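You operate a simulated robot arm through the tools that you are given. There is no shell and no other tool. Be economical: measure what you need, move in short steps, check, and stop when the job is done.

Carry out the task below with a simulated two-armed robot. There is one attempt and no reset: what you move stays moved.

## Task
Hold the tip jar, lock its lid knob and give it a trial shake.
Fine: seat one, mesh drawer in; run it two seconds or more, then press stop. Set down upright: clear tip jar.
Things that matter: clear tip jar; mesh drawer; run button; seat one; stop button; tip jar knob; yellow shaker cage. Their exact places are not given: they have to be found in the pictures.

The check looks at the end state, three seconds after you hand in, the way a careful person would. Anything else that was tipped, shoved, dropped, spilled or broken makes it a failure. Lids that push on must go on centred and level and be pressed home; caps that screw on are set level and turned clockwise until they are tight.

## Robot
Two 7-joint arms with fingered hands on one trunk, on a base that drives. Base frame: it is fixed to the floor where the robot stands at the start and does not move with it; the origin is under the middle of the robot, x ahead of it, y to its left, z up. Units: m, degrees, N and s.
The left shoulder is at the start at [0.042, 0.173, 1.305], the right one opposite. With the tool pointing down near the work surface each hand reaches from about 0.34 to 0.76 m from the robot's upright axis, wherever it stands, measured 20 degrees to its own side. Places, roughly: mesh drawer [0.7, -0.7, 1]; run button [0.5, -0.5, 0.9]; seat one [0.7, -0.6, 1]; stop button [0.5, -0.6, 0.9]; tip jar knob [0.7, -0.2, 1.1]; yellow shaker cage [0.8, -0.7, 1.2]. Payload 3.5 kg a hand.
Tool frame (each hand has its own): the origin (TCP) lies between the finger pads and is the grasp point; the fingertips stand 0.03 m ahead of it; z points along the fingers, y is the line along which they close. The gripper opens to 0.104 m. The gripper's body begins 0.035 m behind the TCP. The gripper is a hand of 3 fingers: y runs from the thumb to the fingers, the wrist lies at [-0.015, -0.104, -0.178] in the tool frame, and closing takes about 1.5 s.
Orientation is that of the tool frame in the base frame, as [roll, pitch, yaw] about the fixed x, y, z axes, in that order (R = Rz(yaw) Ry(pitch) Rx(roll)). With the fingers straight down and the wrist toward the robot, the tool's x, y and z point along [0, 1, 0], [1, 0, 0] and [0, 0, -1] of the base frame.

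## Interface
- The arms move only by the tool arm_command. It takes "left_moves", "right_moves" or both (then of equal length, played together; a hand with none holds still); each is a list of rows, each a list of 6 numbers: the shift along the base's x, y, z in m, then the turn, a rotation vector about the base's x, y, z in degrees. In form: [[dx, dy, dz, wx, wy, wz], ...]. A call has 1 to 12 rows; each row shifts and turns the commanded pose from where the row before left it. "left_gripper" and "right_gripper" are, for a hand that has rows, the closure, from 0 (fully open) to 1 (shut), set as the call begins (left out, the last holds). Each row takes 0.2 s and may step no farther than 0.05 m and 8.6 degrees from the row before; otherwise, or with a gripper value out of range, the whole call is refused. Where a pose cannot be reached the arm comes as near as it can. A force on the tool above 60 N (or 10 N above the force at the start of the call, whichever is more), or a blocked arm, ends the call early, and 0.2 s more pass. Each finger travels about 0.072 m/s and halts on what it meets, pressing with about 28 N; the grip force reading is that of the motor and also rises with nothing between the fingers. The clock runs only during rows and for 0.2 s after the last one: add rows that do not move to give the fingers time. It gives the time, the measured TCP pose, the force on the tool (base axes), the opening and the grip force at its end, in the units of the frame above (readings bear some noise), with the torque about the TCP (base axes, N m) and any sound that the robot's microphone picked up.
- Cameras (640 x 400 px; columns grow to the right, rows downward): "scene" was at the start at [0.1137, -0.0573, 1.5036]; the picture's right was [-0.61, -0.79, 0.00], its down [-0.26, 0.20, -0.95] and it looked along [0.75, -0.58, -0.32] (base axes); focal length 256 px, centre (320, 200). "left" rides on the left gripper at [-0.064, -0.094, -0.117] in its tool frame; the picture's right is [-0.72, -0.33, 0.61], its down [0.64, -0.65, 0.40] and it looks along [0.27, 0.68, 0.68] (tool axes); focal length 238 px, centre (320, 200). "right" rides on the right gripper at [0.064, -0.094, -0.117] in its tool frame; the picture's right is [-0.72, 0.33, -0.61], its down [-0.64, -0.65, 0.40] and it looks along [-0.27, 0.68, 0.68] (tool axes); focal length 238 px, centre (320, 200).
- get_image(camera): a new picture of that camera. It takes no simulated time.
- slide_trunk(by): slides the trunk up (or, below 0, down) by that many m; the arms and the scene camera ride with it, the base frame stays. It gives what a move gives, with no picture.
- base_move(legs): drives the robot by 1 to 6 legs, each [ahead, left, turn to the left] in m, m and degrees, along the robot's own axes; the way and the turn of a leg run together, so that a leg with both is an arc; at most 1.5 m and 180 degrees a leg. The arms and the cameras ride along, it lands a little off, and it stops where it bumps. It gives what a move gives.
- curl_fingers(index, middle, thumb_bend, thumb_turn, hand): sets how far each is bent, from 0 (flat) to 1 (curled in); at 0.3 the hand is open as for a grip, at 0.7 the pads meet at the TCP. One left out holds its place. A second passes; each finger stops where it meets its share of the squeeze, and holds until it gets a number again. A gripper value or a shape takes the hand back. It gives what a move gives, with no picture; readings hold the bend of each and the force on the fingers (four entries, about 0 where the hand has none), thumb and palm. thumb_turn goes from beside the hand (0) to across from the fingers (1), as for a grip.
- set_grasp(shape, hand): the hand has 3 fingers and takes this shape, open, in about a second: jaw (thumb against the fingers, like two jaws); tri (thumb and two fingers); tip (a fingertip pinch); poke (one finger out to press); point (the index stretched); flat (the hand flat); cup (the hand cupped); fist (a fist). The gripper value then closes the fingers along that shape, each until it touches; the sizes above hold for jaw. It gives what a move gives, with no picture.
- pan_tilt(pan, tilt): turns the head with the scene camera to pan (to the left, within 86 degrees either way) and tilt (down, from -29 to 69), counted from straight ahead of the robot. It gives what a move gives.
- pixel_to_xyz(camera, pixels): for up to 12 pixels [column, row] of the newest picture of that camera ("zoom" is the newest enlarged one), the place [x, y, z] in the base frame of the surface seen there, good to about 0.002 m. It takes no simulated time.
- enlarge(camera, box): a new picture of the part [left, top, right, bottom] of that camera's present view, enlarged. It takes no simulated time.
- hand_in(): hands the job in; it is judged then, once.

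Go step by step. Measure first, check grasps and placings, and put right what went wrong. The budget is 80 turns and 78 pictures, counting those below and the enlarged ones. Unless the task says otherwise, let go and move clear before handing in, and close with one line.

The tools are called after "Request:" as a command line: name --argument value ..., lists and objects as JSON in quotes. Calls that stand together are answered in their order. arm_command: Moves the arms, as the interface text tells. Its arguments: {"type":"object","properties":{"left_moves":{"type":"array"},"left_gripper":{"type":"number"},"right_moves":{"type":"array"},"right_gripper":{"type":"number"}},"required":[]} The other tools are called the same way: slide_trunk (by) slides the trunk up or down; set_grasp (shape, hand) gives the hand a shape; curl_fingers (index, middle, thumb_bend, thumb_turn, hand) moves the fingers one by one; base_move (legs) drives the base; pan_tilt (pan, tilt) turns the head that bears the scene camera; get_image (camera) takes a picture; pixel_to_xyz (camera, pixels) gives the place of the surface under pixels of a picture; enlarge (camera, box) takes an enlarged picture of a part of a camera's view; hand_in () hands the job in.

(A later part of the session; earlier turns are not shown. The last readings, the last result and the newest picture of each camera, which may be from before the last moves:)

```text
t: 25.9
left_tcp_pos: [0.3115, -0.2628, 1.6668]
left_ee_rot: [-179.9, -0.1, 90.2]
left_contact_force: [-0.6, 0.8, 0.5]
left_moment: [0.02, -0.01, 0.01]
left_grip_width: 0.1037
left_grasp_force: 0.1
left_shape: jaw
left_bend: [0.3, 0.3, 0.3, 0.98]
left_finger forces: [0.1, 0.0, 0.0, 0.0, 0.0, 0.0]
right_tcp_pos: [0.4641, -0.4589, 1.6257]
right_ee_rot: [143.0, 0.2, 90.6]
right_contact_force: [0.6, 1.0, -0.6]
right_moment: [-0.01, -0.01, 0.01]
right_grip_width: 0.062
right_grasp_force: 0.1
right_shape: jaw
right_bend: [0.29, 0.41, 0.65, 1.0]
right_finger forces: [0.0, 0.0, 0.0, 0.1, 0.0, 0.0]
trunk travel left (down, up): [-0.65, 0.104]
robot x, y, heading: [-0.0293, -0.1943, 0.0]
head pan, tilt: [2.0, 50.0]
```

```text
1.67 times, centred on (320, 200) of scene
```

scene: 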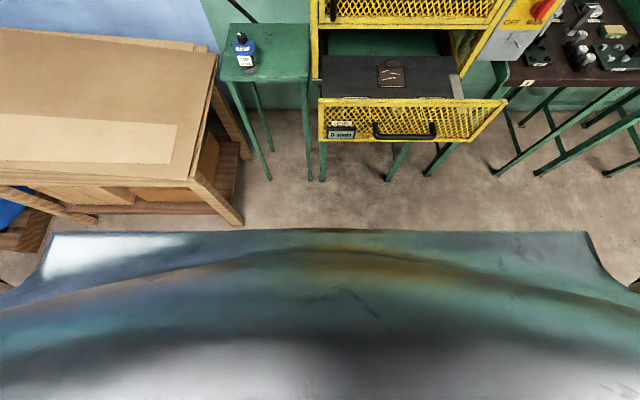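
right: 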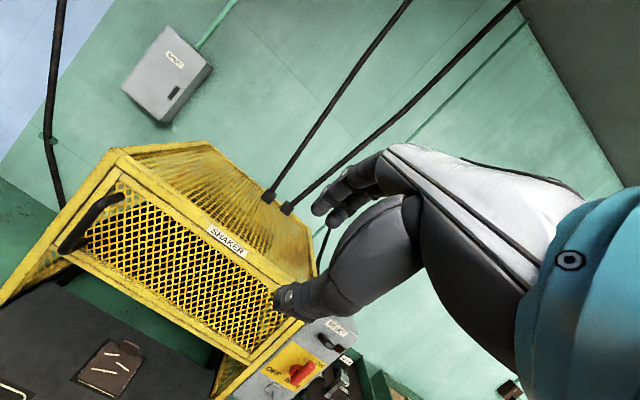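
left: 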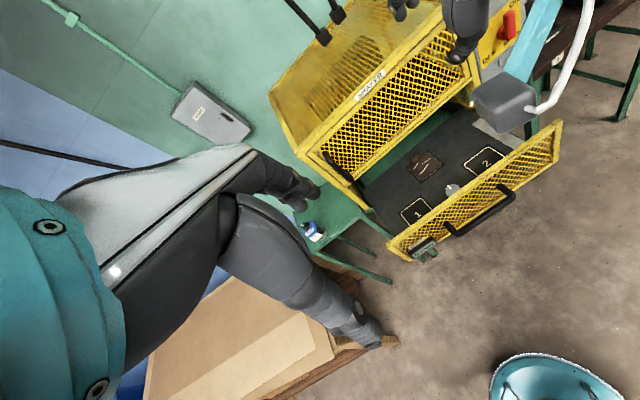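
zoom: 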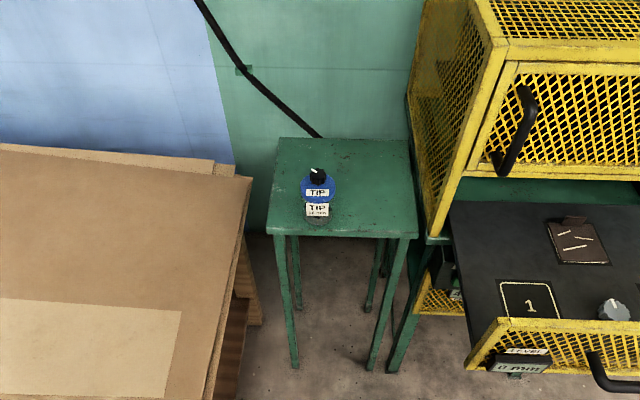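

The way to the jar is clear. I'll lower the trunk by 0.15 and turn the left hand to lie level, pointing forward and slightly right, short of the jar.

Request:
slide_trunk --by -0.15

Request:
arm_command --left_moves '[[0.0146, 0.0141, -0.0282, -6.23, -3.595, 3.595], [0.0146, 0.0141, -0.0282, -6.23, -3.595, 3.595], [0.0146, 0.0141, -0.0282, -6.23, -3.595, 3.595], [0.0146, 0.0141, -0.0282, -6.23, -3.595, 3.595], [0.0146, 0.0141, -0.0282, -6.23, -3.595, 3.595], [0.0146, 0.0141, -0.0282, -6.23, -3.595, 3.595], [0.0146, 0.0141, -0.0282, -6.23, -3.595, 3.595], [0.0146, 0.0141, -0.0282, -6.23, -3.595, 3.595], [0.0146, 0.0141, -0.0282, -6.23, -3.595, 3.595], [0.0146, 0.0141, -0.0282, -6.23, -3.595, 3.595], [0.0146, 0.0141, -0.0282, -6.23, -3.595, 3.595], [0.0146, 0.0141, -0.0282, -6.23, -3.595, 3.595]]' --left_gripper 0

Request:
get_image --camera "scene"

```text
t: 27.6
left_tcp_pos: [0.3114, -0.2636, 1.5145]
left_ee_rot: [-180.0, 0.0, 90.2]
left_contact_force: [-0.5, 0.7, 0.0]
left_moment: [-0.03, 0.0, -0.03]
left_grip_width: 0.1037
left_grasp_force: 0.0
left_shape: jaw
left_bend: [0.3, 0.3, 0.3, 0.98]
left_finger forces: [0.1, 0.0, 0.0, 0.0, 0.0, 0.1]
right_tcp_pos: [0.4628, -0.4592, 1.4748]
right_ee_rot: [143.1, 0.2, 90.6]
right_contact_force: [0.3, 0.7, -0.2]
right_moment: [-0.04, 0.04, 0.01]
right_grip_width: 0.0622
right_grasp_force: 0.1
right_shape: jaw
right_bend: [0.29, 0.41, 0.65, 1.0]
right_finger forces: [0.0, 0.0, 0.0, 0.1, 0.0, 0.0]
trunk travel left (down, up): [-0.5, 0.254]
robot x, y, heading: [-0.0303, -0.1982, -0.2]
head pan, tilt: [2.0, 50.0]
```

```text
t: 30.2
left_tcp_pos: [0.471, -0.1445, 1.2122]
left_ee_rot: [154.5, 83.0, 121.4]
left_contact_force: [-0.2, -0.2, -0.6]
left_moment: [0.02, -0.01, -0.01]
left_grip_width: 0.1035
left_grasp_force: 0.1
left_shape: jaw
left_bend: [0.3, 0.3, 0.3, 0.98]
left_finger forces: [0.1, 0.0, 0.0, 0.0, 0.0, 0.1]
left hand out of reach, approached as far as the arm can: row 10, 11, 12
right_tcp_pos: [0.4645, -0.4584, 1.4748]
right_ee_rot: [143.0, 0.2, 90.7]
right_contact_force: [0.5, -0.4, 0.6]
right_moment: [-0.02, -0.02, -0.05]
right_grip_width: 0.0623
right_grasp_force: 0.2
right_shape: jaw
right_bend: [0.29, 0.41, 0.65, 1.0]
right_finger forces: [0.0, 0.0, 0.0, 0.0, 0.0, 0.0]
trunk travel left (down, up): [-0.5, 0.254]
robot x, y, heading: [-0.03, -0.1938, 0.1]
head pan, tilt: [2.0, 50.0]
```

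```text
46 pictures are left
```

scene: 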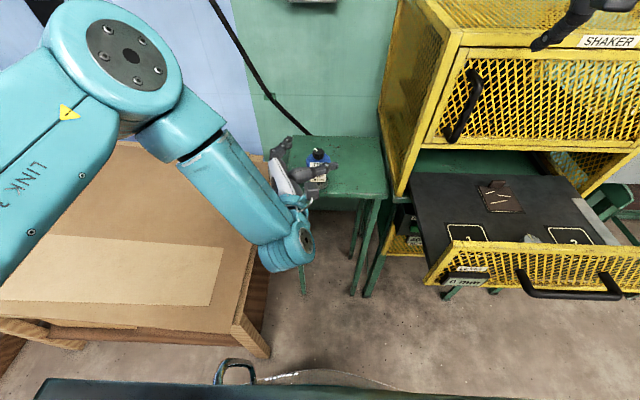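

The left hand is almost level, pointing along (0.83,-0.54,-0.11). I'll descend to grip height beside the jar, 0.13 m short, levelling on the way.

Request:
arm_command --left_moves '[[0.0133, 0.008, -0.0373, 0, 0, 0], [0.0133, 0.008, -0.0373, 0, 0, 0], [0.0133, 0.008, -0.0373, 0, 0, 0], [0.0133, 0.008, -0.0373, -1.1, -1.8, 0], [0.0133, 0.008, -0.0373, -1.1, -1.8, 0], [0.0133, 0.008, -0.0373, -1.1, -1.8, 0], [0, 0, 0, 0, 0, 0]]'

Request:
get_image --camera "left"

Request:
enlarge --camera "scene" --box '[230, 120, 400, 270]'

```text
t: 31.9
left_tcp_pos: [0.5084, -0.2432, 1.153]
left_ee_rot: [107.9, 87.1, 75.8]
left_contact_force: [0.1, 0.1, 0.4]
left_moment: [-0.01, 0.02, 0.02]
left_grip_width: 0.1036
left_grasp_force: 0.1
left_shape: jaw
left_bend: [0.3, 0.3, 0.3, 0.98]
left_finger forces: [0.0, 0.1, 0.0, 0.0, 0.1, 0.0]
left hand out of reach, approached as far as the arm can: row 1, 2, 3, 4, 5, 6
right_tcp_pos: [0.4642, -0.4577, 1.4738]
right_ee_rot: [142.9, 0.4, 90.5]
right_contact_force: [1.2, 0.1, -0.3]
right_moment: [0.01, 0.0, -0.02]
right_grip_width: 0.0623
right_grasp_force: 0.0
right_shape: jaw
right_bend: [0.29, 0.41, 0.65, 1.0]
right_finger forces: [0.0, 0.1, 0.0, 0.0, 0.1, 0.0]
trunk travel left (down, up): [-0.5, 0.254]
robot x, y, heading: [-0.0258, -0.1913, 0.4]
head pan, tilt: [2.0, 50.0]
```

```text
45 pictures are left
```

left: 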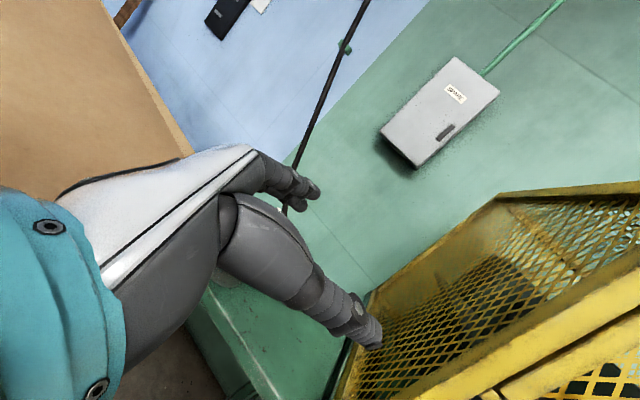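

```text
2.67 times, centred on (315, 195) of scene
```

zoom: 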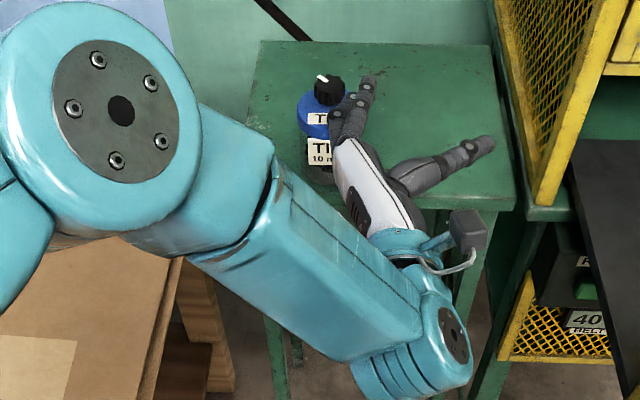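

The arm can't reach with the thumb on the right. With the elbow out to the left, the wrist should be on the left, so I'll raise the hand and roll it 180 degrees about its pointing axis, half of it first.

Request:
arm_command --left_moves '[[0, 0, 0.04, 0, 0, 0], [-0.01, 0, 0.03, 6.93, -4.34, 0], [-0.01, 0, 0.03, 6.93, -4.34, 0], [-0.01, 0, 0.03, 6.93, -4.34, 0], [0, 0, 0.02, 6.93, -4.34, 0], [0, 0, 0.02, 6.93, -4.34, 0], [0, 0, 0.02, 6.93, -4.34, 0], [0, 0, 0, 6.93, -4.34, 0], [0, 0, 0, 6.93, -4.34, 0], [0, 0, 0, 6.93, -4.34, 0], [0, 0, 0, 6.93, -4.34, 0], [0, 0, 0, 6.93, -4.34, 0]]'

```text
t: 34.5
left_tcp_pos: [0.3634, -0.219, 1.5167]
left_ee_rot: [91.6, 0.0, 62.8]
left_contact_force: [-0.5, 0.6, 0.0]
left_moment: [0.02, 0.01, -0.01]
left_grip_width: 0.1037
left_grasp_force: 0.1
left_shape: jaw
left_bend: [0.3, 0.3, 0.3, 0.98]
left_finger forces: [0.1, 0.0, 0.1, 0.1, 0.1, 0.0]
left hand out of reach, approached as far as the arm can: row 5, 6, 7, 8, 9, 10, 11, 12
right_tcp_pos: [0.4626, -0.4576, 1.4742]
right_ee_rot: [143.0, 0.3, 90.6]
right_contact_force: [0.5, 0.0, -0.1]
right_moment: [0.01, 0.02, -0.02]
right_grip_width: 0.0625
right_grasp_force: 0.1
right_shape: jaw
right_bend: [0.29, 0.41, 0.65, 1.0]
right_finger forces: [0.0, 0.1, 0.0, 0.0, 0.0, 0.1]
trunk travel left (down, up): [-0.5, 0.254]
robot x, y, heading: [-0.0311, -0.192, 0.2]
head pan, tilt: [2.0, 50.0]
```

The hand is now neutral, with the fingers above the thumb. I'll finish the roll while moving left and forward.

Request:
arm_command --left_moves '[[0.01, 0.013, -0.01, 6.93, -4.34, 0], [0.01, 0.013, -0.01, 6.93, -4.34, 0], [0.01, 0.013, -0.01, 6.93, -4.34, 0], [0.01, 0.013, -0.01, 6.93, -4.34, 0], [0.01, 0.013, -0.01, 6.93, -4.34, 0], [0.01, 0.013, -0.01, 6.93, -4.34, 0], [0.01, 0.013, -0.01, 6.93, -4.34, 0], [0.01, 0.013, -0.01, 6.93, -4.34, 0], [0.01, 0.013, -0.01, 6.93, -4.34, 0], [0.01, 0.013, -0.01, 6.93, -4.34, 0], [0.01, 0.013, -0.01, 6.93, -4.34, 0], [0, 0, 0, 0, 0, 0]]'

Request:
get_image --camera "scene"

```text
t: 37.0
left_tcp_pos: [0.3507, -0.1685, 1.509]
left_ee_rot: [61.3, -50.1, 121.4]
left_contact_force: [-0.2, 0.4, 0.6]
left_moment: [0.01, 0.02, -0.01]
left_grip_width: 0.1038
left_grasp_force: 0.1
left_shape: jaw
left_bend: [0.3, 0.3, 0.3, 0.98]
left_finger forces: [0.0, 0.1, 0.1, 0.1, 0.0, 0.1]
left hand out of reach, approached as far as the arm can: row 1, 2, 3, 4, 5, 6, 7, 8, 9, 10, 11
right_tcp_pos: [0.4644, -0.4586, 1.4746]
right_ee_rot: [143.2, 0.3, 90.7]
right_contact_force: [-0.2, 1.1, 0.5]
right_moment: [-0.03, 0.03, -0.01]
right_grip_width: 0.0621
right_grasp_force: 0.0
right_shape: jaw
right_bend: [0.29, 0.41, 0.65, 1.0]
right_finger forces: [0.0, 0.0, 0.0, 0.0, 0.0, 0.0]
trunk travel left (down, up): [-0.5, 0.254]
robot x, y, heading: [-0.0292, -0.1927, 0.3]
head pan, tilt: [2.0, 50.0]
```

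```text
43 pictures are left
```

scene: 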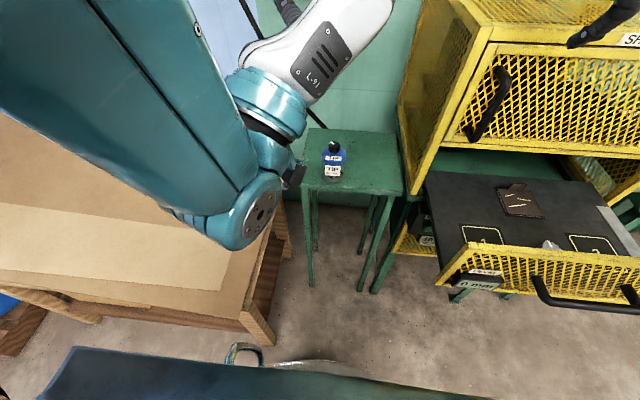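

The wrist is folded to about 0.2 m from the shoulder, which is why it's stuck. I'll extend forward, left and down first, then finish the turn.

Request:
arm_command --left_moves '[[0.03, 0.02, -0.02, 0, 0, 0], [0.03, 0.02, -0.02, 0, 0, 0], [0.03, 0.02, -0.03, 0, 0, 0], [0.03, 0.02, -0.03, 0, 0, 0], [0.03, 0.02, -0.03, 0, 0, 0], [0.03, 0.01, -0.03, 0, 0, 0], [0, 0, 0, 0, 0, 0]]'

```text
t: 38.6
left_tcp_pos: [0.3651, -0.1746, 1.4789]
left_ee_rot: [62.8, -49.8, 121.7]
left_contact_force: [0.0, -0.6, -1.1]
left_moment: [0.03, -0.02, 0.01]
left_grip_width: 0.1037
left_grasp_force: 0.0
left_shape: jaw
left_bend: [0.3, 0.3, 0.3, 0.98]
left_finger forces: [0.0, 0.0, 0.1, 0.1, 0.0, 0.0]
left hand out of reach, approached as far as the arm can: row 1, 2, 3, 4, 5, 6
right_tcp_pos: [0.4622, -0.4588, 1.4735]
right_ee_rot: [142.9, 0.3, 90.5]
right_contact_force: [0.5, 0.4, -0.4]
right_moment: [-0.01, 0.01, 0.02]
right_grip_width: 0.0624
right_grasp_force: 0.0
right_shape: jaw
right_bend: [0.29, 0.41, 0.65, 1.0]
right_finger forces: [0.0, 0.0, 0.1, 0.1, 0.0, 0.0]
trunk travel left (down, up): [-0.5, 0.254]
robot x, y, heading: [-0.0327, -0.1934, -0.2]
head pan, tilt: [2.0, 50.0]
```

It barely moves, so this flip is a dead end. The first roll did reach the right orientation, with the wrist well to the right of the shoulder, so I'll move the base left. First I'll roll back to neutral.

Request:
arm_command --left_moves '[[0, 0, 0, -6.93, 4.34, 0], [0, 0, 0, -6.93, 4.34, 0], [0, 0, 0, -6.93, 4.34, 0], [0, 0, 0, -6.93, 4.34, 0], [0, 0, 0, -6.93, 4.34, 0], [0, 0, 0, -6.93, 4.34, 0], [0, 0, 0, -6.93, 4.34, 0], [0, 0, 0, -6.93, 4.34, 0], [0, 0, 0, -6.93, 4.34, 0], [0, 0, 0, -6.93, 4.34, 0], [0, 0, 0, -6.93, 4.34, 0], [0, 0, 0, 0, 0, 0]]'

Request:
base_move --legs '[[0, 0.16, 0]]'

```text
t: 41.2
left_tcp_pos: [0.3679, -0.1741, 1.4789]
left_ee_rot: [130.2, 16.6, 95.0]
left_contact_force: [0.3, -0.2, 0.5]
left_moment: [-0.01, -0.01, 0.01]
left_grip_width: 0.1039
left_grasp_force: 0.2
left_shape: jaw
left_bend: [0.3, 0.3, 0.3, 0.98]
left_finger forces: [0.0, 0.0, 0.0, 0.1, 0.1, 0.1]
right_tcp_pos: [0.4639, -0.4598, 1.4731]
right_ee_rot: [143.0, 0.3, 90.5]
right_contact_force: [-0.4, 0.1, 0.2]
right_moment: [-0.02, 0.01, 0.03]
right_grip_width: 0.062
right_grasp_force: 0.0
right_shape: jaw
right_bend: [0.29, 0.41, 0.65, 1.0]
right_finger forces: [0.0, 0.0, 0.0, 0.0, 0.0, 0.0]
trunk travel left (down, up): [-0.5, 0.254]
robot x, y, heading: [-0.0299, -0.1928, 0.1]
head pan, tilt: [2.0, 50.0]
```

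```text
t: 42.7
left_tcp_pos: [0.368, -0.0159, 1.4799]
left_ee_rot: [130.1, 16.5, 95.1]
left_contact_force: [-0.3, -0.2, 0.7]
left_moment: [-0.01, 0.03, -0.01]
left_grip_width: 0.1038
left_grasp_force: 0.1
left_shape: jaw
left_bend: [0.3, 0.3, 0.3, 0.98]
left_finger forces: [0.0, 0.0, 0.0, 0.0, 0.0, 0.0]
right_tcp_pos: [0.4636, -0.3003, 1.4735]
right_ee_rot: [143.0, 0.3, 90.7]
right_contact_force: [0.3, 0.0, -1.1]
right_moment: [0.0, 0.0, 0.02]
right_grip_width: 0.0622
right_grasp_force: 0.1
right_shape: jaw
right_bend: [0.29, 0.41, 0.65, 1.0]
right_finger forces: [0.0, 0.0, 0.0, 0.0, 0.0, 0.1]
trunk travel left (down, up): [-0.5, 0.254]
robot x, y, heading: [-0.0283, -0.0344, 0.0]
head pan, tilt: [2.0, 50.0]
```

The wrist is now well placed, with the commanded pose matching the real one. I'll turn the left hand level while moving to a point 0.13 m short of the jar, still above it.

Request:
arm_command --left_moves '[[0.0164, -0.0077, -0.03, 0, 0, 0], [0.0164, -0.0077, -0.03, 0, 0, 0], [0.0164, -0.0077, -0.03, -8.1, -1.075, 0.49], [0.0164, -0.0077, -0.03, -8.1, -1.075, 0.49], [0.0164, -0.0077, -0.03, -8.1, -1.075, 0.49], [0.0164, -0.0077, -0.03, -8.1, -1.075, 0.49], [0.0164, -0.0077, -0.03, -8.1, -1.075, 0.49], [0.0164, -0.0077, -0.03, -8.1, -1.075, 0.49], [0.0164, -0.0077, -0.03, -8.1, -1.075, 0.49], [0.0164, -0.0077, -0.03, -8.1, -1.075, 0.49], [0.0164, -0.0077, -0.03, -8.1, -1.075, 0.49], [0, 0, 0, 0, 0, 0]]'

Request:
get_image --camera "scene"

```text
t: 45.3
left_tcp_pos: [0.546, -0.1004, 1.1498]
left_ee_rot: [12.0, 89.8, -18.1]
left_contact_force: [0.4, -0.5, -0.4]
left_moment: [0.02, -0.01, 0.04]
left_grip_width: 0.1037
left_grasp_force: 0.1
left_shape: jaw
left_bend: [0.3, 0.3, 0.3, 0.98]
left_finger forces: [0.0, 0.0, 0.0, 0.0, 0.1, 0.0]
right_tcp_pos: [0.4636, -0.2986, 1.4751]
right_ee_rot: [143.0, 0.2, 90.8]
right_contact_force: [-0.5, 0.7, -0.6]
right_moment: [-0.01, 0.02, 0.01]
right_grip_width: 0.0622
right_grasp_force: 0.1
right_shape: jaw
right_bend: [0.29, 0.41, 0.65, 1.0]
right_finger forces: [0.0, 0.1, 0.0, 0.0, 0.0, 0.0]
trunk travel left (down, up): [-0.5, 0.254]
robot x, y, heading: [-0.0297, -0.036, 0.0]
head pan, tilt: [2.0, 50.0]
```

```text
42 pictures are left
```

scene: 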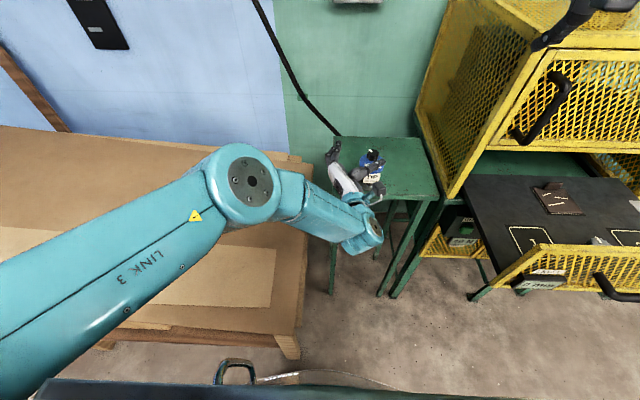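

The orientation is exact. I'll descend to z 0.99 and measure jar and fingers.

Request:
arm_command --left_moves '[[0, 0, -0.04, 0, 0, 0], [0, 0, -0.04, 0, 0, 0], [0, 0, -0.04, 0, 0, 0], [0, 0, -0.038, 0, 0, 0], [0, 0, 0, 0, 0, 0]]'

Request:
enlarge --camera "scene" --box '[310, 120, 450, 240]'

Request:
get_image --camera "left"

```text
t: 46.5
left_tcp_pos: [0.515, -0.1052, 1.1148]
left_ee_rot: [-140.7, 89.2, -170.1]
left_contact_force: [-0.1, -0.5, -0.6]
left_moment: [-0.02, 0.03, 0.01]
left_grip_width: 0.1035
left_grasp_force: 0.1
left_shape: jaw
left_bend: [0.3, 0.3, 0.3, 0.98]
left_finger forces: [0.0, 0.1, 0.0, 0.0, 0.0, 0.0]
left hand out of reach, approached as far as the arm can: row 1, 2, 3, 4
right_tcp_pos: [0.4637, -0.2999, 1.4743]
right_ee_rot: [143.0, 0.3, 90.8]
right_contact_force: [0.2, 0.9, 0.8]
right_moment: [0.01, 0.0, -0.01]
right_grip_width: 0.0625
right_grasp_force: 0.1
right_shape: jaw
right_bend: [0.29, 0.41, 0.65, 1.0]
right_finger forces: [0.0, 0.0, 0.0, 0.0, 0.1, 0.1]
trunk travel left (down, up): [-0.5, 0.254]
robot x, y, heading: [-0.0302, -0.0344, 0.1]
head pan, tilt: [2.0, 50.0]
```

```text
3.33 times, centred on (380, 180) of scene
```

zoom: 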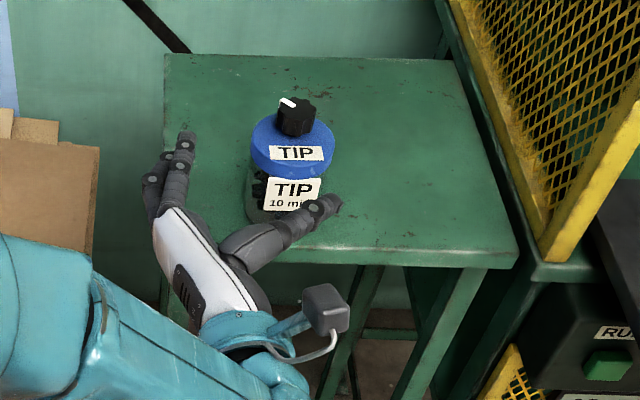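

```text
40 pictures are left
```

left: 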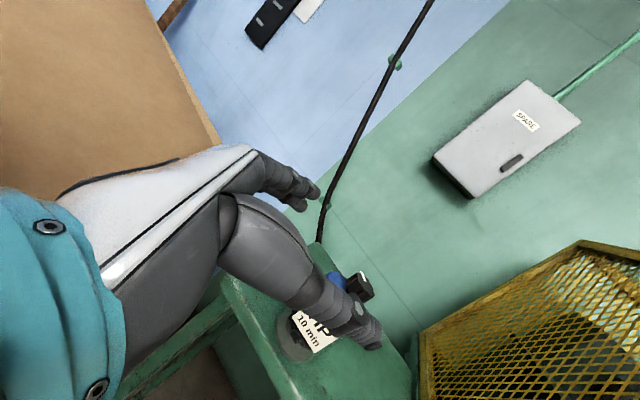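

The hand can't go lower relative to the shoulder, so I'll lower the trunk by 0.125 instead.

Request:
slide_trunk --by -0.125

Request:
enlarge --camera "scene" --box '[290, 100, 470, 250]'

```text
t: 48.0
left_tcp_pos: [0.5158, -0.1059, 0.9925]
left_ee_rot: [-16.9, 89.9, -46.9]
left_contact_force: [0.4, -1.0, 0.3]
left_moment: [0.0, -0.01, -0.02]
left_grip_width: 0.1038
left_grasp_force: 0.1
left_shape: jaw
left_bend: [0.3, 0.3, 0.3, 0.98]
left_finger forces: [0.1, 0.0, 0.0, 0.0, 0.0, 0.1]
right_tcp_pos: [0.4619, -0.3004, 1.3491]
right_ee_rot: [142.9, 0.2, 90.7]
right_contact_force: [-0.4, 1.0, -0.1]
right_moment: [0.0, 0.0, 0.01]
right_grip_width: 0.0623
right_grasp_force: 0.1
right_shape: jaw
right_bend: [0.29, 0.41, 0.65, 1.0]
right_finger forces: [0.0, 0.0, 0.1, 0.0, 0.1, 0.0]
trunk travel left (down, up): [-0.375, 0.379]
robot x, y, heading: [-0.0311, -0.0373, 0.5]
head pan, tilt: [2.0, 50.0]
```

```text
2.67 times, centred on (380, 175) of scene
```

zoom: 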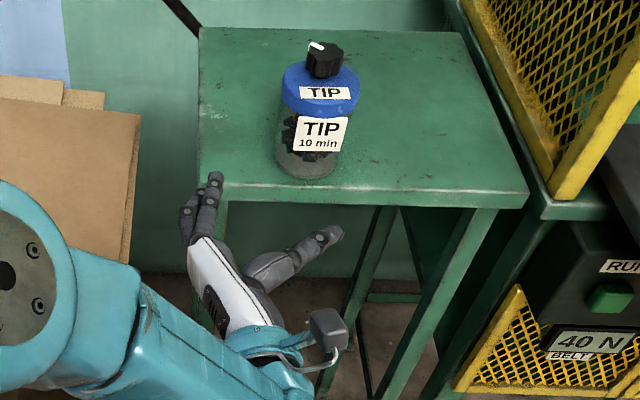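

I'll check the finger heights against the table edge (0.949) before advancing.

Request:
pixel_to_xyz --camera "zoom" --pixels '[[214, 178], [207, 195], [187, 215], [187, 235], [330, 233], [325, 245], [300, 185], [298, 103], [324, 43], [322, 75], [345, 128], [300, 150]]'

```text
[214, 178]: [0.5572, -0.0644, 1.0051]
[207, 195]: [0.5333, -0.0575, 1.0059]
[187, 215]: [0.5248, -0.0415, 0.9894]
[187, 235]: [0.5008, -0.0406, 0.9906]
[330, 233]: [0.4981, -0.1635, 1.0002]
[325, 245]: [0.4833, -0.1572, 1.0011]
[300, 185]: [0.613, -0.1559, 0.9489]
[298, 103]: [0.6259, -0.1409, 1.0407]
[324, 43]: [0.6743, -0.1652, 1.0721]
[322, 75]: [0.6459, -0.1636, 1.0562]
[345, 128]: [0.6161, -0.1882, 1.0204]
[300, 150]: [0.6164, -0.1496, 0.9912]
```

The upper finger's top is at 1.006 and the lower clears the table. I'll align sideways and advance along the pointing axis, straddling the jar.

Request:
arm_command --left_moves '[[0.01, 0.017, 0.004, 0, 0, 0], [0.026, -0.015, 0, 0, 0, 0], [0.026, -0.015, 0, 0, 0, 0], [0.02, -0.0115, 0, 0, 0, 0], [0, 0, 0, 0, 0, 0]]'

Request:
enlarge --camera "scene" --box '[290, 100, 470, 250]'

```text
t: 49.2
left_tcp_pos: [0.5891, -0.1041, 1.0124]
left_ee_rot: [-150.2, 89.6, 179.8]
left_contact_force: [-0.9, 0.0, -0.2]
left_moment: [-0.04, 0.02, -0.02]
left_grip_width: 0.1038
left_grasp_force: 0.1
left_shape: jaw
left_bend: [0.3, 0.3, 0.3, 0.98]
left_finger forces: [0.0, 0.0, 0.1, 0.0, 0.1, 0.0]
left hand out of reach, approached as far as the arm can: row 3, 4
right_tcp_pos: [0.4643, -0.2994, 1.3485]
right_ee_rot: [143.0, 0.2, 90.8]
right_contact_force: [0.3, 0.1, 0.5]
right_moment: [0.0, 0.02, -0.03]
right_grip_width: 0.0625
right_grasp_force: 0.1
right_shape: jaw
right_bend: [0.29, 0.41, 0.65, 1.0]
right_finger forces: [0.0, 0.0, 0.0, 0.0, 0.0, 0.0]
trunk travel left (down, up): [-0.375, 0.379]
robot x, y, heading: [-0.0269, -0.0369, 0.0]
head pan, tilt: [2.0, 50.0]
```

```text
2.67 times, centred on (380, 175) of scene
```

zoom: 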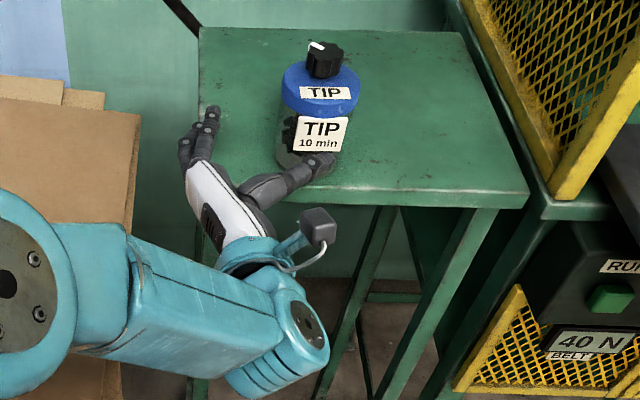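

The arm has run out again, so the base will carry the hand the last 9 cm. I'll lower the trunk 0.015 and shift sideways to line up first.

Request:
slide_trunk --by -0.016

Request:
base_move --legs '[[-0.009, -0.016, 0]]'

```text
t: 49.8
left_tcp_pos: [0.5898, -0.1042, 0.998]
left_ee_rot: [-100.2, 89.7, -130.1]
left_contact_force: [-0.1, 1.0, 0.6]
left_moment: [0.0, -0.01, 0.0]
left_grip_width: 0.1037
left_grasp_force: 0.1
left_shape: jaw
left_bend: [0.3, 0.3, 0.3, 0.98]
left_finger forces: [0.0, 0.1, 0.0, 0.0, 0.0, 0.1]
right_tcp_pos: [0.4618, -0.3, 1.3339]
right_ee_rot: [143.0, 0.3, 90.6]
right_contact_force: [-0.8, -0.6, 0.5]
right_moment: [0.01, 0.02, -0.01]
right_grip_width: 0.0622
right_grasp_force: 0.0
right_shape: jaw
right_bend: [0.29, 0.41, 0.65, 1.0]
right_finger forces: [0.0, 0.0, 0.1, 0.0, 0.0, 0.0]
trunk travel left (down, up): [-0.359, 0.395]
robot x, y, heading: [-0.0296, -0.036, 0.3]
head pan, tilt: [2.0, 50.0]
```

```text
t: 50.6
left_tcp_pos: [0.5794, -0.1218, 0.9969]
left_ee_rot: [-76.8, 89.8, -106.6]
left_contact_force: [0.1, 0.1, -0.2]
left_moment: [0.01, -0.02, 0.01]
left_grip_width: 0.1036
left_grasp_force: 0.0
left_shape: jaw
left_bend: [0.3, 0.3, 0.3, 0.98]
left_finger forces: [0.0, 0.1, 0.0, 0.1, 0.0, 0.1]
right_tcp_pos: [0.4543, -0.3169, 1.3338]
right_ee_rot: [142.9, 0.2, 90.6]
right_contact_force: [0.3, -0.8, 0.3]
right_moment: [0.03, -0.05, 0.0]
right_grip_width: 0.0621
right_grasp_force: 0.0
right_shape: jaw
right_bend: [0.29, 0.41, 0.65, 1.0]
right_finger forces: [0.0, 0.0, 0.1, 0.0, 0.0, 0.0]
trunk travel left (down, up): [-0.359, 0.395]
robot x, y, heading: [-0.0406, -0.0554, 0.5]
head pan, tilt: [2.0, 50.0]
```

It's aligned; the remaining shift (0.075,-0.041) lies along the pointing axis. I'll drive half of it and check.

Request:
base_move --legs '[[0.04, -0.022, 0]]'

Request:
enlarge --camera "scene" --box '[310, 100, 450, 220]'

```text
t: 51.5
left_tcp_pos: [0.621, -0.1421, 0.9958]
left_ee_rot: [-144.2, 89.7, -174.1]
left_contact_force: [-0.5, 0.7, -0.6]
left_moment: [0.0, -0.01, 0.0]
left_grip_width: 0.1037
left_grasp_force: 0.1
left_shape: jaw
left_bend: [0.3, 0.3, 0.3, 0.98]
left_finger forces: [0.0, 0.1, 0.1, 0.1, 0.0, 0.1]
right_tcp_pos: [0.4952, -0.3383, 1.3326]
right_ee_rot: [143.0, 0.2, 90.7]
right_contact_force: [0.3, 0.4, -0.2]
right_moment: [-0.01, 0.03, 0.02]
right_grip_width: 0.0624
right_grasp_force: 0.1
right_shape: jaw
right_bend: [0.29, 0.41, 0.65, 1.0]
right_finger forces: [0.1, 0.1, 0.0, 0.0, 0.0, 0.0]
trunk travel left (down, up): [-0.359, 0.395]
robot x, y, heading: [0.0021, -0.0744, 0.3]
head pan, tilt: [2.0, 50.0]
```

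```text
3.33 times, centred on (380, 160) of scene
```

zoom: 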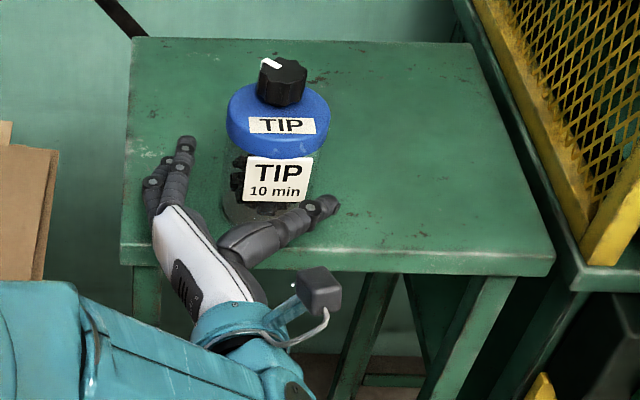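

Request:
base_move --legs '[[0.021, -0.013, 0]]'

Request:
enlarge --camera "scene" --box '[310, 100, 450, 220]'

Request:
get_image --camera "left"

```text
t: 52.3
left_tcp_pos: [0.6414, -0.1566, 0.9967]
left_ee_rot: [-135.1, 89.7, -164.9]
left_contact_force: [0.9, 0.0, -0.5]
left_moment: [0.02, -0.01, -0.01]
left_grip_width: 0.1036
left_grasp_force: 0.0
left_shape: jaw
left_bend: [0.3, 0.3, 0.3, 0.98]
left_finger forces: [0.0, 0.0, 0.0, 0.0, 0.0, 0.1]
right_tcp_pos: [0.5158, -0.3515, 1.334]
right_ee_rot: [143.0, 0.2, 90.8]
right_contact_force: [-0.2, -0.1, -0.1]
right_moment: [-0.02, -0.03, -0.02]
right_grip_width: 0.0624
right_grasp_force: 0.0
right_shape: jaw
right_bend: [0.29, 0.41, 0.65, 1.0]
right_finger forces: [0.0, 0.0, 0.0, 0.0, 0.0, 0.1]
trunk travel left (down, up): [-0.359, 0.395]
robot x, y, heading: [0.0239, -0.087, 0.4]
head pan, tilt: [2.0, 50.0]
```

```text
3.33 times, centred on (380, 160) of scene
```

zoom: 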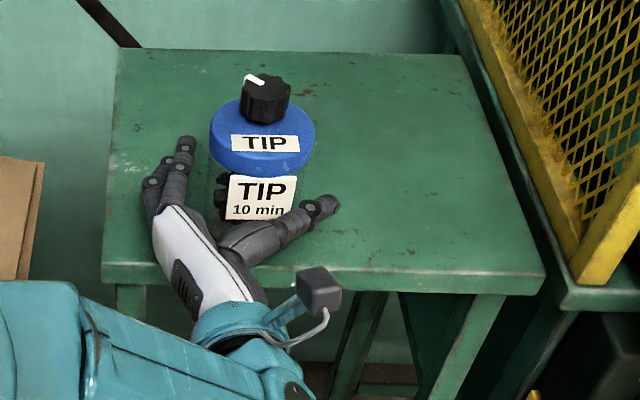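

```text
35 pictures are left
```

left: 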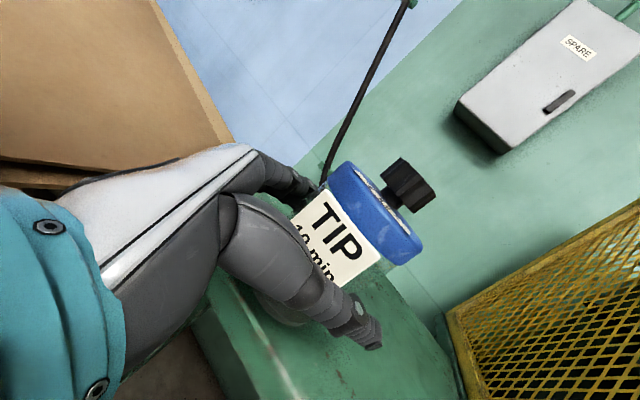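

The jar is centred laterally between the fingers and thumb to within 1 mm. One more centimetre in, then close gently.

Request:
base_move --legs '[[0.009, -0.005, 0]]'

Request:
arm_command --left_moves '[[0, 0, 0, 0, 0, 0], [0, 0, 0, 0, 0, 0], [0, 0, 0, 0, 0, 0], [0, 0, 0, 0, 0, 0], [0, 0, 0, 0, 0, 0], [0, 0, 0, 0, 0, 0], [0, 0, 0, 0, 0, 0]]' --left_gripper 1

Request:
enlarge --camera "scene" --box '[310, 100, 450, 220]'

```text
t: 53.1
left_tcp_pos: [0.6497, -0.16, 0.9965]
left_ee_rot: [-85.9, 89.8, -115.7]
left_contact_force: [-0.1, -0.8, -0.5]
left_moment: [0.01, 0.02, 0.0]
left_grip_width: 0.1039
left_grasp_force: 0.1
left_shape: jaw
left_bend: [0.3, 0.3, 0.3, 0.98]
left_finger forces: [0.0, 0.1, 0.0, 0.0, 0.0, 0.1]
right_tcp_pos: [0.5234, -0.3551, 1.3325]
right_ee_rot: [143.0, 0.2, 90.7]
right_contact_force: [0.6, -0.2, 0.8]
right_moment: [-0.01, -0.01, 0.03]
right_grip_width: 0.0619
right_grasp_force: 0.1
right_shape: jaw
right_bend: [0.29, 0.41, 0.65, 1.0]
right_finger forces: [0.0, 0.1, 0.0, 0.0, 0.0, 0.0]
trunk travel left (down, up): [-0.359, 0.395]
robot x, y, heading: [0.0291, -0.0912, 0.2]
head pan, tilt: [2.0, 50.0]
```

```text
t: 54.7
left_tcp_pos: [0.6485, -0.1608, 0.9977]
left_ee_rot: [-87.8, 89.8, -117.8]
left_contact_force: [0.5, -1.7, 1.6]
left_moment: [0.0, 0.01, -0.03]
left_grip_width: 0.0586
left_grasp_force: 27.8
left_shape: jaw
left_bend: [0.74, 0.44, 0.63, 1.0]
left_finger forces: [18.1, 10.1, 0.0, 0.1, 28.4, 0.0]
right_tcp_pos: [0.5235, -0.3559, 1.334]
right_ee_rot: [142.9, 0.3, 90.8]
right_contact_force: [0.2, -0.2, -0.5]
right_moment: [0.05, -0.03, -0.01]
right_grip_width: 0.0624
right_grasp_force: 0.0
right_shape: jaw
right_bend: [0.29, 0.41, 0.65, 1.0]
right_finger forces: [0.1, 0.0, 0.0, 0.0, 0.1, 0.1]
trunk travel left (down, up): [-0.359, 0.395]
robot x, y, heading: [0.0301, -0.0957, 0.3]
head pan, tilt: [2.0, 50.0]
```

```text
3.33 times, centred on (380, 160) of scene
```

zoom: 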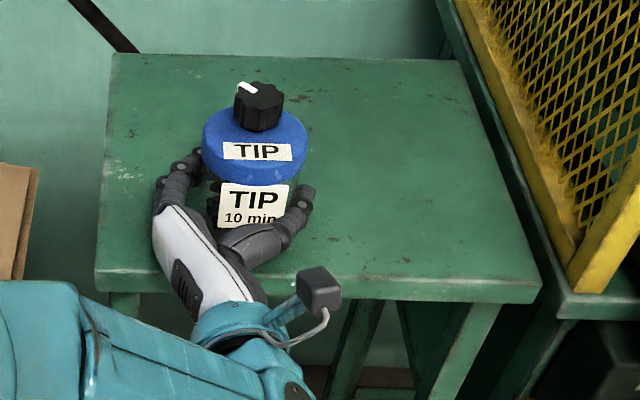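

The jar is held with 28 N and looks upright. I'll measure the knob before bringing in the right hand.

Request:
enlarge --camera "scene" --box '[345, 112, 385, 147]'

Request:
pixel_to_xyz --camera "zoom" --pixels '[[320, 100], [320, 150], [320, 200], [280, 120], [360, 120], [320, 250], [250, 150], [400, 150]]'

```text
11.43 times, centred on (365, 130) of scene
```

zoom: 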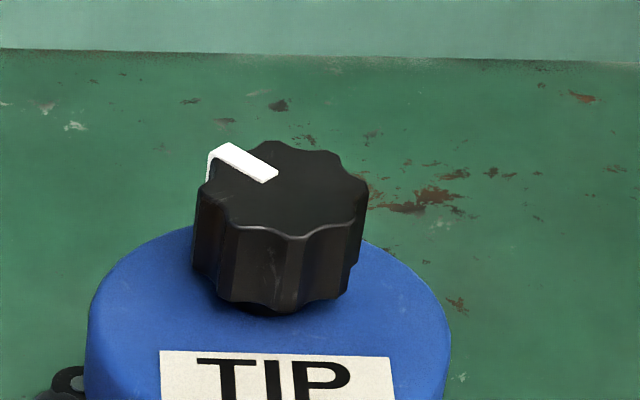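

```text
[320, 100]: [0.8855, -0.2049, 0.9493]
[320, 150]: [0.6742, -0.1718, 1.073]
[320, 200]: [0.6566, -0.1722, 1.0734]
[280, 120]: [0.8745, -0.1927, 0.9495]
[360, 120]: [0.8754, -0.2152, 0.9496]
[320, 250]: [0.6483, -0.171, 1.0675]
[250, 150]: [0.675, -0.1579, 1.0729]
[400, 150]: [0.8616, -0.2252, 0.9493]
```

Request:
pixel_to_xyz --camera "zoom" --pixels '[[285, 188], [225, 150], [270, 178], [205, 195], [365, 185], [285, 235], [285, 145], [230, 270], [340, 270], [290, 290], [100, 300], [440, 300]]'

```text
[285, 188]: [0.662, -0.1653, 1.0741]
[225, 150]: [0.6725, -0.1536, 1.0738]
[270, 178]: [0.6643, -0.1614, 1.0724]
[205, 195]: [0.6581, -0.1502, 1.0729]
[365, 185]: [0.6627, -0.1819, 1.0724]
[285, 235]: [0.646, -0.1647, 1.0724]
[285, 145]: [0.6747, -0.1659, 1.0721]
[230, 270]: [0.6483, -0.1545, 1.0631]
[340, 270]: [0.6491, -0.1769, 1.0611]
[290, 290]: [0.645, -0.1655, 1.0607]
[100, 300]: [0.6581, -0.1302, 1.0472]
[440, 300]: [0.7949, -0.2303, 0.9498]
```

The knob's centre is (0.661,-0.166), top at 1.073, and the pointer's at azimuth 47°. I'll bring the right hand above it, straight down and yawed +60° so that it can turn clockwise.

Request:
arm_command --right_moves '[[0.0115, 0.0158, -0.005, 0, 7.4, 0], [0.0115, 0.0158, -0.005, 0, 7.4, 0], [0.0115, 0.0158, -0.005, 0, 7.4, 0], [0.0115, 0.0158, -0.005, 0, 7.4, 0], [0.0115, 0.0158, -0.005, 0, 7.4, 0], [0.0115, 0.0158, -0.02, 0, 0, 8.5], [0.0115, 0.0158, -0.02, 0, 0, 8.5], [0.0115, 0.0158, -0.02, 0, 0, 8.5], [0.0115, 0.0158, -0.02, 0, 0, 8.5], [0.0115, 0.0158, -0.02, 0, 0, 8.5], [0.0115, 0.0158, -0.02, 0, 0, 8.5], [0.0115, 0.0158, -0.02, 0, 0, 8.5]]' --right_gripper 0.3

Request:
get_image --camera "right"

```text
t: 57.3
left_tcp_pos: [0.6496, -0.1605, 0.9965]
left_ee_rot: [-104.5, 89.8, -134.6]
left_contact_force: [-0.6, 0.7, 0.6]
left_moment: [0.02, -0.04, -0.02]
left_grip_width: 0.0584
left_grasp_force: 28.4
left_shape: jaw
left_bend: [0.74, 0.44, 0.63, 1.0]
left_finger forces: [18.3, 10.1, 0.1, 0.0, 28.5, 0.0]
right_tcp_pos: [0.522, -0.1359, 1.1582]
right_ee_rot: [179.8, 0.3, 149.3]
right_contact_force: [0.2, 0.7, 0.2]
right_moment: [-0.02, 0.03, 0.02]
right_grip_width: 0.0725
right_grasp_force: 0.1
right_shape: jaw
right_bend: [0.27, 0.37, 0.58, 0.99]
right_finger forces: [0.0, 0.0, 0.1, 0.0, 0.0, 0.1]
right hand out of reach, approached as far as the arm can: row 9, 10, 11, 12
trunk travel left (down, up): [-0.359, 0.395]
robot x, y, heading: [0.0319, -0.0928, 0.3]
head pan, tilt: [2.0, 50.0]
```

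```text
32 pictures are left
```

right: 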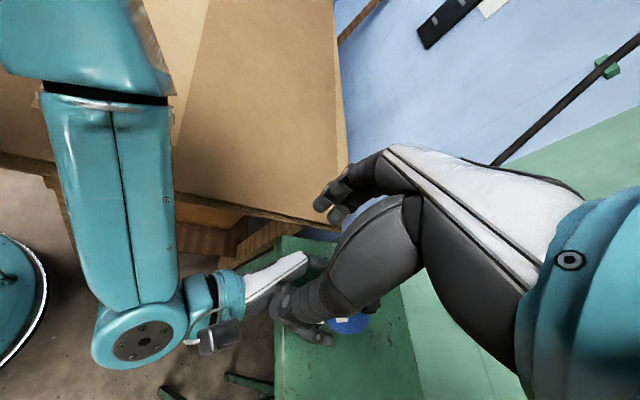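

The yaw is too far for that reach. I'll unwind 42° of it while moving forward over the knob.

Request:
arm_command --right_moves '[[0, -0.005, 0.0, 0, 0, -8.5], [0.01, -0.005, 0.0, 0, 0, -8.5], [0.03, -0.005, 0, 0, 0, -8.5], [0.03, -0.005, 0, 0, 0, -8.5], [0.03, -0.005, 0, 0, 0, -8.5], [0.03, -0.005, 0, 0, 0, 0], [0.009, 0, 0, 0, 0, 0], [0, 0, 0, 0, 0, 0]]'

Request:
get_image --camera "right"

```text
t: 59.1
left_tcp_pos: [0.6498, -0.1605, 0.9959]
left_ee_rot: [-92.3, 89.8, -122.1]
left_contact_force: [0.6, -0.7, -0.7]
left_moment: [0.02, -0.03, 0.0]
left_grip_width: 0.058
left_grasp_force: 28.0
left_shape: jaw
left_bend: [0.74, 0.44, 0.63, 1.0]
left_finger forces: [18.4, 10.2, 0.1, 0.0, 28.5, 0.1]
right_tcp_pos: [0.621, -0.22, 1.1604]
right_ee_rot: [-180.0, -0.3, 107.7]
right_contact_force: [0.6, -0.4, -0.2]
right_moment: [0.04, 0.01, 0.01]
right_grip_width: 0.0727
right_grasp_force: 0.1
right_shape: jaw
right_bend: [0.27, 0.37, 0.58, 0.99]
right_finger forces: [0.0, 0.0, 0.0, 0.0, 0.0, 0.1]
right hand out of reach, approached as far as the arm can: row 3, 4, 5, 6, 7
trunk travel left (down, up): [-0.359, 0.395]
robot x, y, heading: [0.0255, -0.0923, 0.5]
head pan, tilt: [2.0, 50.0]
```

```text
31 pictures are left
```

right: 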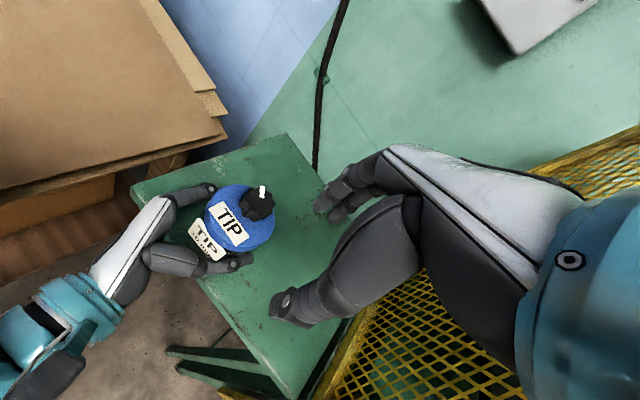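

The limit is the wrist's height, so reach improves lower down. I'll descend to just above lid height beside the jar, go forward, then come in sideways onto the knob.

Request:
arm_command --right_moves '[[0, -0.01, -0.036, 0, 0, 0], [0, -0.01, -0.034, 0, 0, 0], [0.02, 0, 0, 0, 0, 0], [0.02, 0, 0, 0, 0, 0], [0, 0, 0, 0, 0, 0]]'

Request:
enlarge --camera "scene" --box '[310, 90, 470, 220]'

```text
t: 60.3
left_tcp_pos: [0.6507, -0.1591, 0.9966]
left_ee_rot: [-73.9, 89.8, -103.8]
left_contact_force: [-0.3, 0.7, 0.6]
left_moment: [-0.02, -0.02, 0.0]
left_grip_width: 0.0582
left_grasp_force: 27.6
left_shape: jaw
left_bend: [0.74, 0.44, 0.63, 1.0]
left_finger forces: [18.5, 10.3, 0.1, 0.0, 28.4, 0.0]
right_tcp_pos: [0.6451, -0.2556, 1.0951]
right_ee_rot: [179.9, -0.1, 107.8]
right_contact_force: [-0.3, -0.4, 0.3]
right_moment: [0.01, -0.04, 0.0]
right_grip_width: 0.0726
right_grasp_force: 0.2
right_shape: jaw
right_bend: [0.27, 0.37, 0.58, 0.99]
right_finger forces: [0.0, 0.0, 0.1, 0.0, 0.0, 0.0]
right hand out of reach, approached as far as the arm can: row 3, 4
trunk travel left (down, up): [-0.359, 0.395]
robot x, y, heading: [0.0298, -0.0907, 0.2]
head pan, tilt: [2.0, 50.0]
```

```text
3.08 times, centred on (390, 155) of scene
```

zoom: 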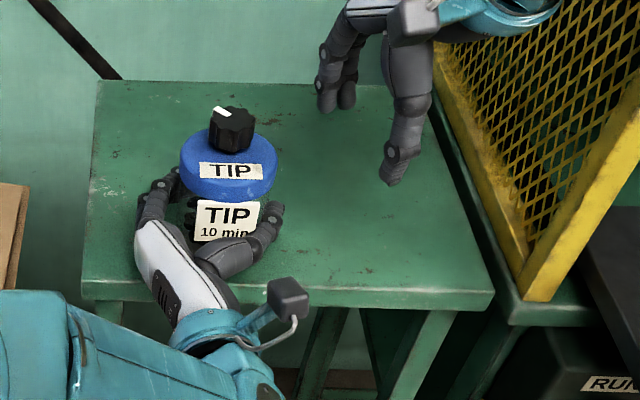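

The right hand is at its edge. I'll bring the jar to it by lifting with the trunk 2 cm and drawing the left hand back and to the right.

Request:
slide_trunk --by 0.02

Request:
arm_command --left_moves '[[-0.015, -0.006, 0, 0, 0, 0], [-0.015, -0.006, 0, 0, 0, 0], [-0.015, -0.006, 0, 0, 0, 0], [-0.015, -0.006, 0, 0, 0, 0], [0, 0, 0, 0, 0, 0]]'

Request:
enlarge --camera "scene" --box '[310, 90, 470, 220]'

```text
t: 60.9
left_tcp_pos: [0.6498, -0.1601, 1.014]
left_ee_rot: [-141.9, 89.6, -171.9]
left_contact_force: [0.0, -0.2, -4.0]
left_moment: [-0.01, 0.01, 0.02]
left_grip_width: 0.0581
left_grasp_force: 28.1
left_shape: jaw
left_bend: [0.74, 0.44, 0.63, 1.0]
left_finger forces: [18.3, 10.8, 0.1, 0.0, 29.1, 0.1]
right_tcp_pos: [0.643, -0.2551, 1.1211]
right_ee_rot: [179.5, -0.1, 107.7]
right_contact_force: [-0.9, 0.0, -0.8]
right_moment: [-0.01, -0.02, -0.02]
right_grip_width: 0.0724
right_grasp_force: 0.1
right_shape: jaw
right_bend: [0.27, 0.37, 0.58, 0.99]
right_finger forces: [0.1, 0.0, 0.0, 0.0, 0.0, 0.0]
trunk travel left (down, up): [-0.379, 0.375]
robot x, y, heading: [0.0326, -0.0952, 0.3]
head pan, tilt: [2.0, 50.0]
```

```text
t: 62.1
left_tcp_pos: [0.5878, -0.1764, 1.022]
left_ee_rot: [-132.3, 89.5, -162.2]
left_contact_force: [-0.7, 0.2, -4.9]
left_moment: [0.01, 0.02, -0.02]
left_grip_width: 0.0585
left_grasp_force: 28.0
left_shape: jaw
left_bend: [0.74, 0.44, 0.63, 1.0]
left_finger forces: [18.1, 10.8, 0.0, 0.0, 28.9, 0.1]
left hand out of reach, approached as far as the arm can: row 2, 3, 4
right_tcp_pos: [0.641, -0.2554, 1.1222]
right_ee_rot: [179.4, 0.0, 107.7]
right_contact_force: [-0.6, -0.8, -1.1]
right_moment: [0.01, 0.01, 0.02]
right_grip_width: 0.0727
right_grasp_force: 0.1
right_shape: jaw
right_bend: [0.27, 0.37, 0.58, 0.99]
right_finger forces: [0.0, 0.0, 0.0, 0.0, 0.0, 0.1]
trunk travel left (down, up): [-0.379, 0.375]
robot x, y, heading: [0.0295, -0.0964, 0.1]
head pan, tilt: [2.0, 50.0]
```

```text
3.08 times, centred on (390, 155) of scene
```

zoom: 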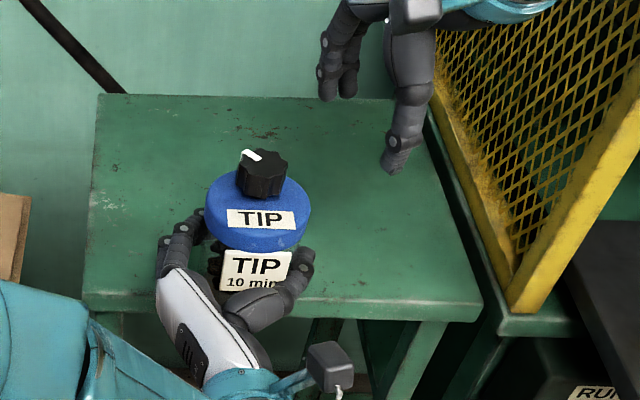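

The jar is held level, and now at about (0.60,-0.18). I'll measure the knob there.

Request:
pixel_to_xyz --camera "zoom" --pixels '[[265, 163], [251, 153], [241, 163], [287, 162], [265, 178], [265, 152], [264, 192], [215, 200], [305, 205], [400, 165], [325, 90]]'

```text
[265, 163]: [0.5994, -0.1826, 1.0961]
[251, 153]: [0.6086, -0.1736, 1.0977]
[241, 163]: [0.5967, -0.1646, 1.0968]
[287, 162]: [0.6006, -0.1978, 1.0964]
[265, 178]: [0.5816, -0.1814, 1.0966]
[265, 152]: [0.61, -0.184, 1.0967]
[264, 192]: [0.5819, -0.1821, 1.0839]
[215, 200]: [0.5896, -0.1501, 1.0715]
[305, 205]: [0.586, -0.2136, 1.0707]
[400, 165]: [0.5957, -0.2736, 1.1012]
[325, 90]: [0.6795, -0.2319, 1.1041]
```

Knob centre (0.598,-0.182), top 1.097. I'll bring the right hand above it with 17° more yaw.

Request:
arm_command --right_moves '[[-0.01, 0, 0.025, 0, 0, 0], [-0.011, 0.025, 0, 0, 0, 8.5], [-0.011, 0.025, 0, 0, 0, 8.5], [-0.011, 0.0234, 0, 0, 0, 0], [0, 0, 0, 0, 0, 0]]'

Request:
get_image --camera "right"

Request:
enlarge --camera "scene" --box '[310, 70, 470, 200]'

```text
t: 63.3
left_tcp_pos: [0.5882, -0.1759, 1.0206]
left_ee_rot: [-120.4, 89.5, -150.4]
left_contact_force: [-0.2, -0.5, -3.6]
left_moment: [0.02, -0.02, 0.02]
left_grip_width: 0.0582
left_grasp_force: 28.5
left_shape: jaw
left_bend: [0.74, 0.44, 0.63, 1.0]
left_finger forces: [18.2, 10.8, 0.0, 0.0, 29.0, 0.1]
right_tcp_pos: [0.5942, -0.1903, 1.1476]
right_ee_rot: [179.3, -0.1, 124.8]
right_contact_force: [1.0, 0.1, -0.5]
right_moment: [-0.02, 0.02, 0.01]
right_grip_width: 0.0724
right_grasp_force: 0.0
right_shape: jaw
right_bend: [0.27, 0.37, 0.58, 0.99]
right_finger forces: [0.0, 0.2, 0.0, 0.1, 0.1, 0.1]
right hand out of reach, approached as far as the arm can: row 3, 4
trunk travel left (down, up): [-0.379, 0.375]
robot x, y, heading: [0.0298, -0.091, 0.3]
head pan, tilt: [2.0, 50.0]
```

```text
28 pictures are left
```

right: 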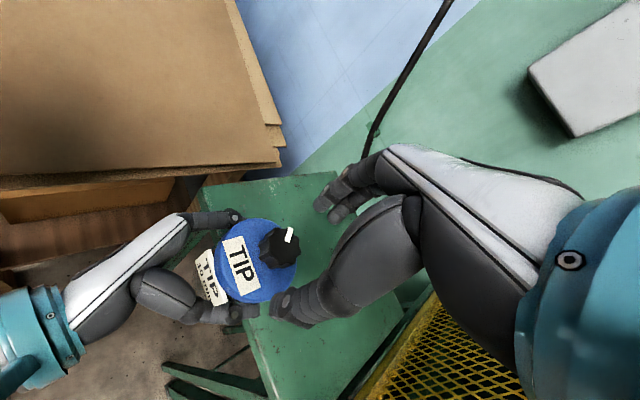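

```text
3.08 times, centred on (390, 135) of scene
```

zoom: 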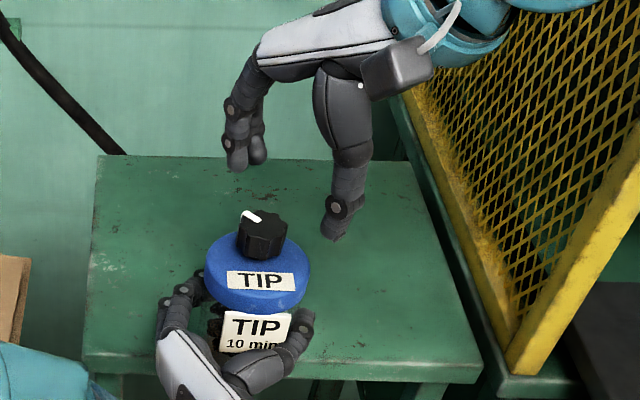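

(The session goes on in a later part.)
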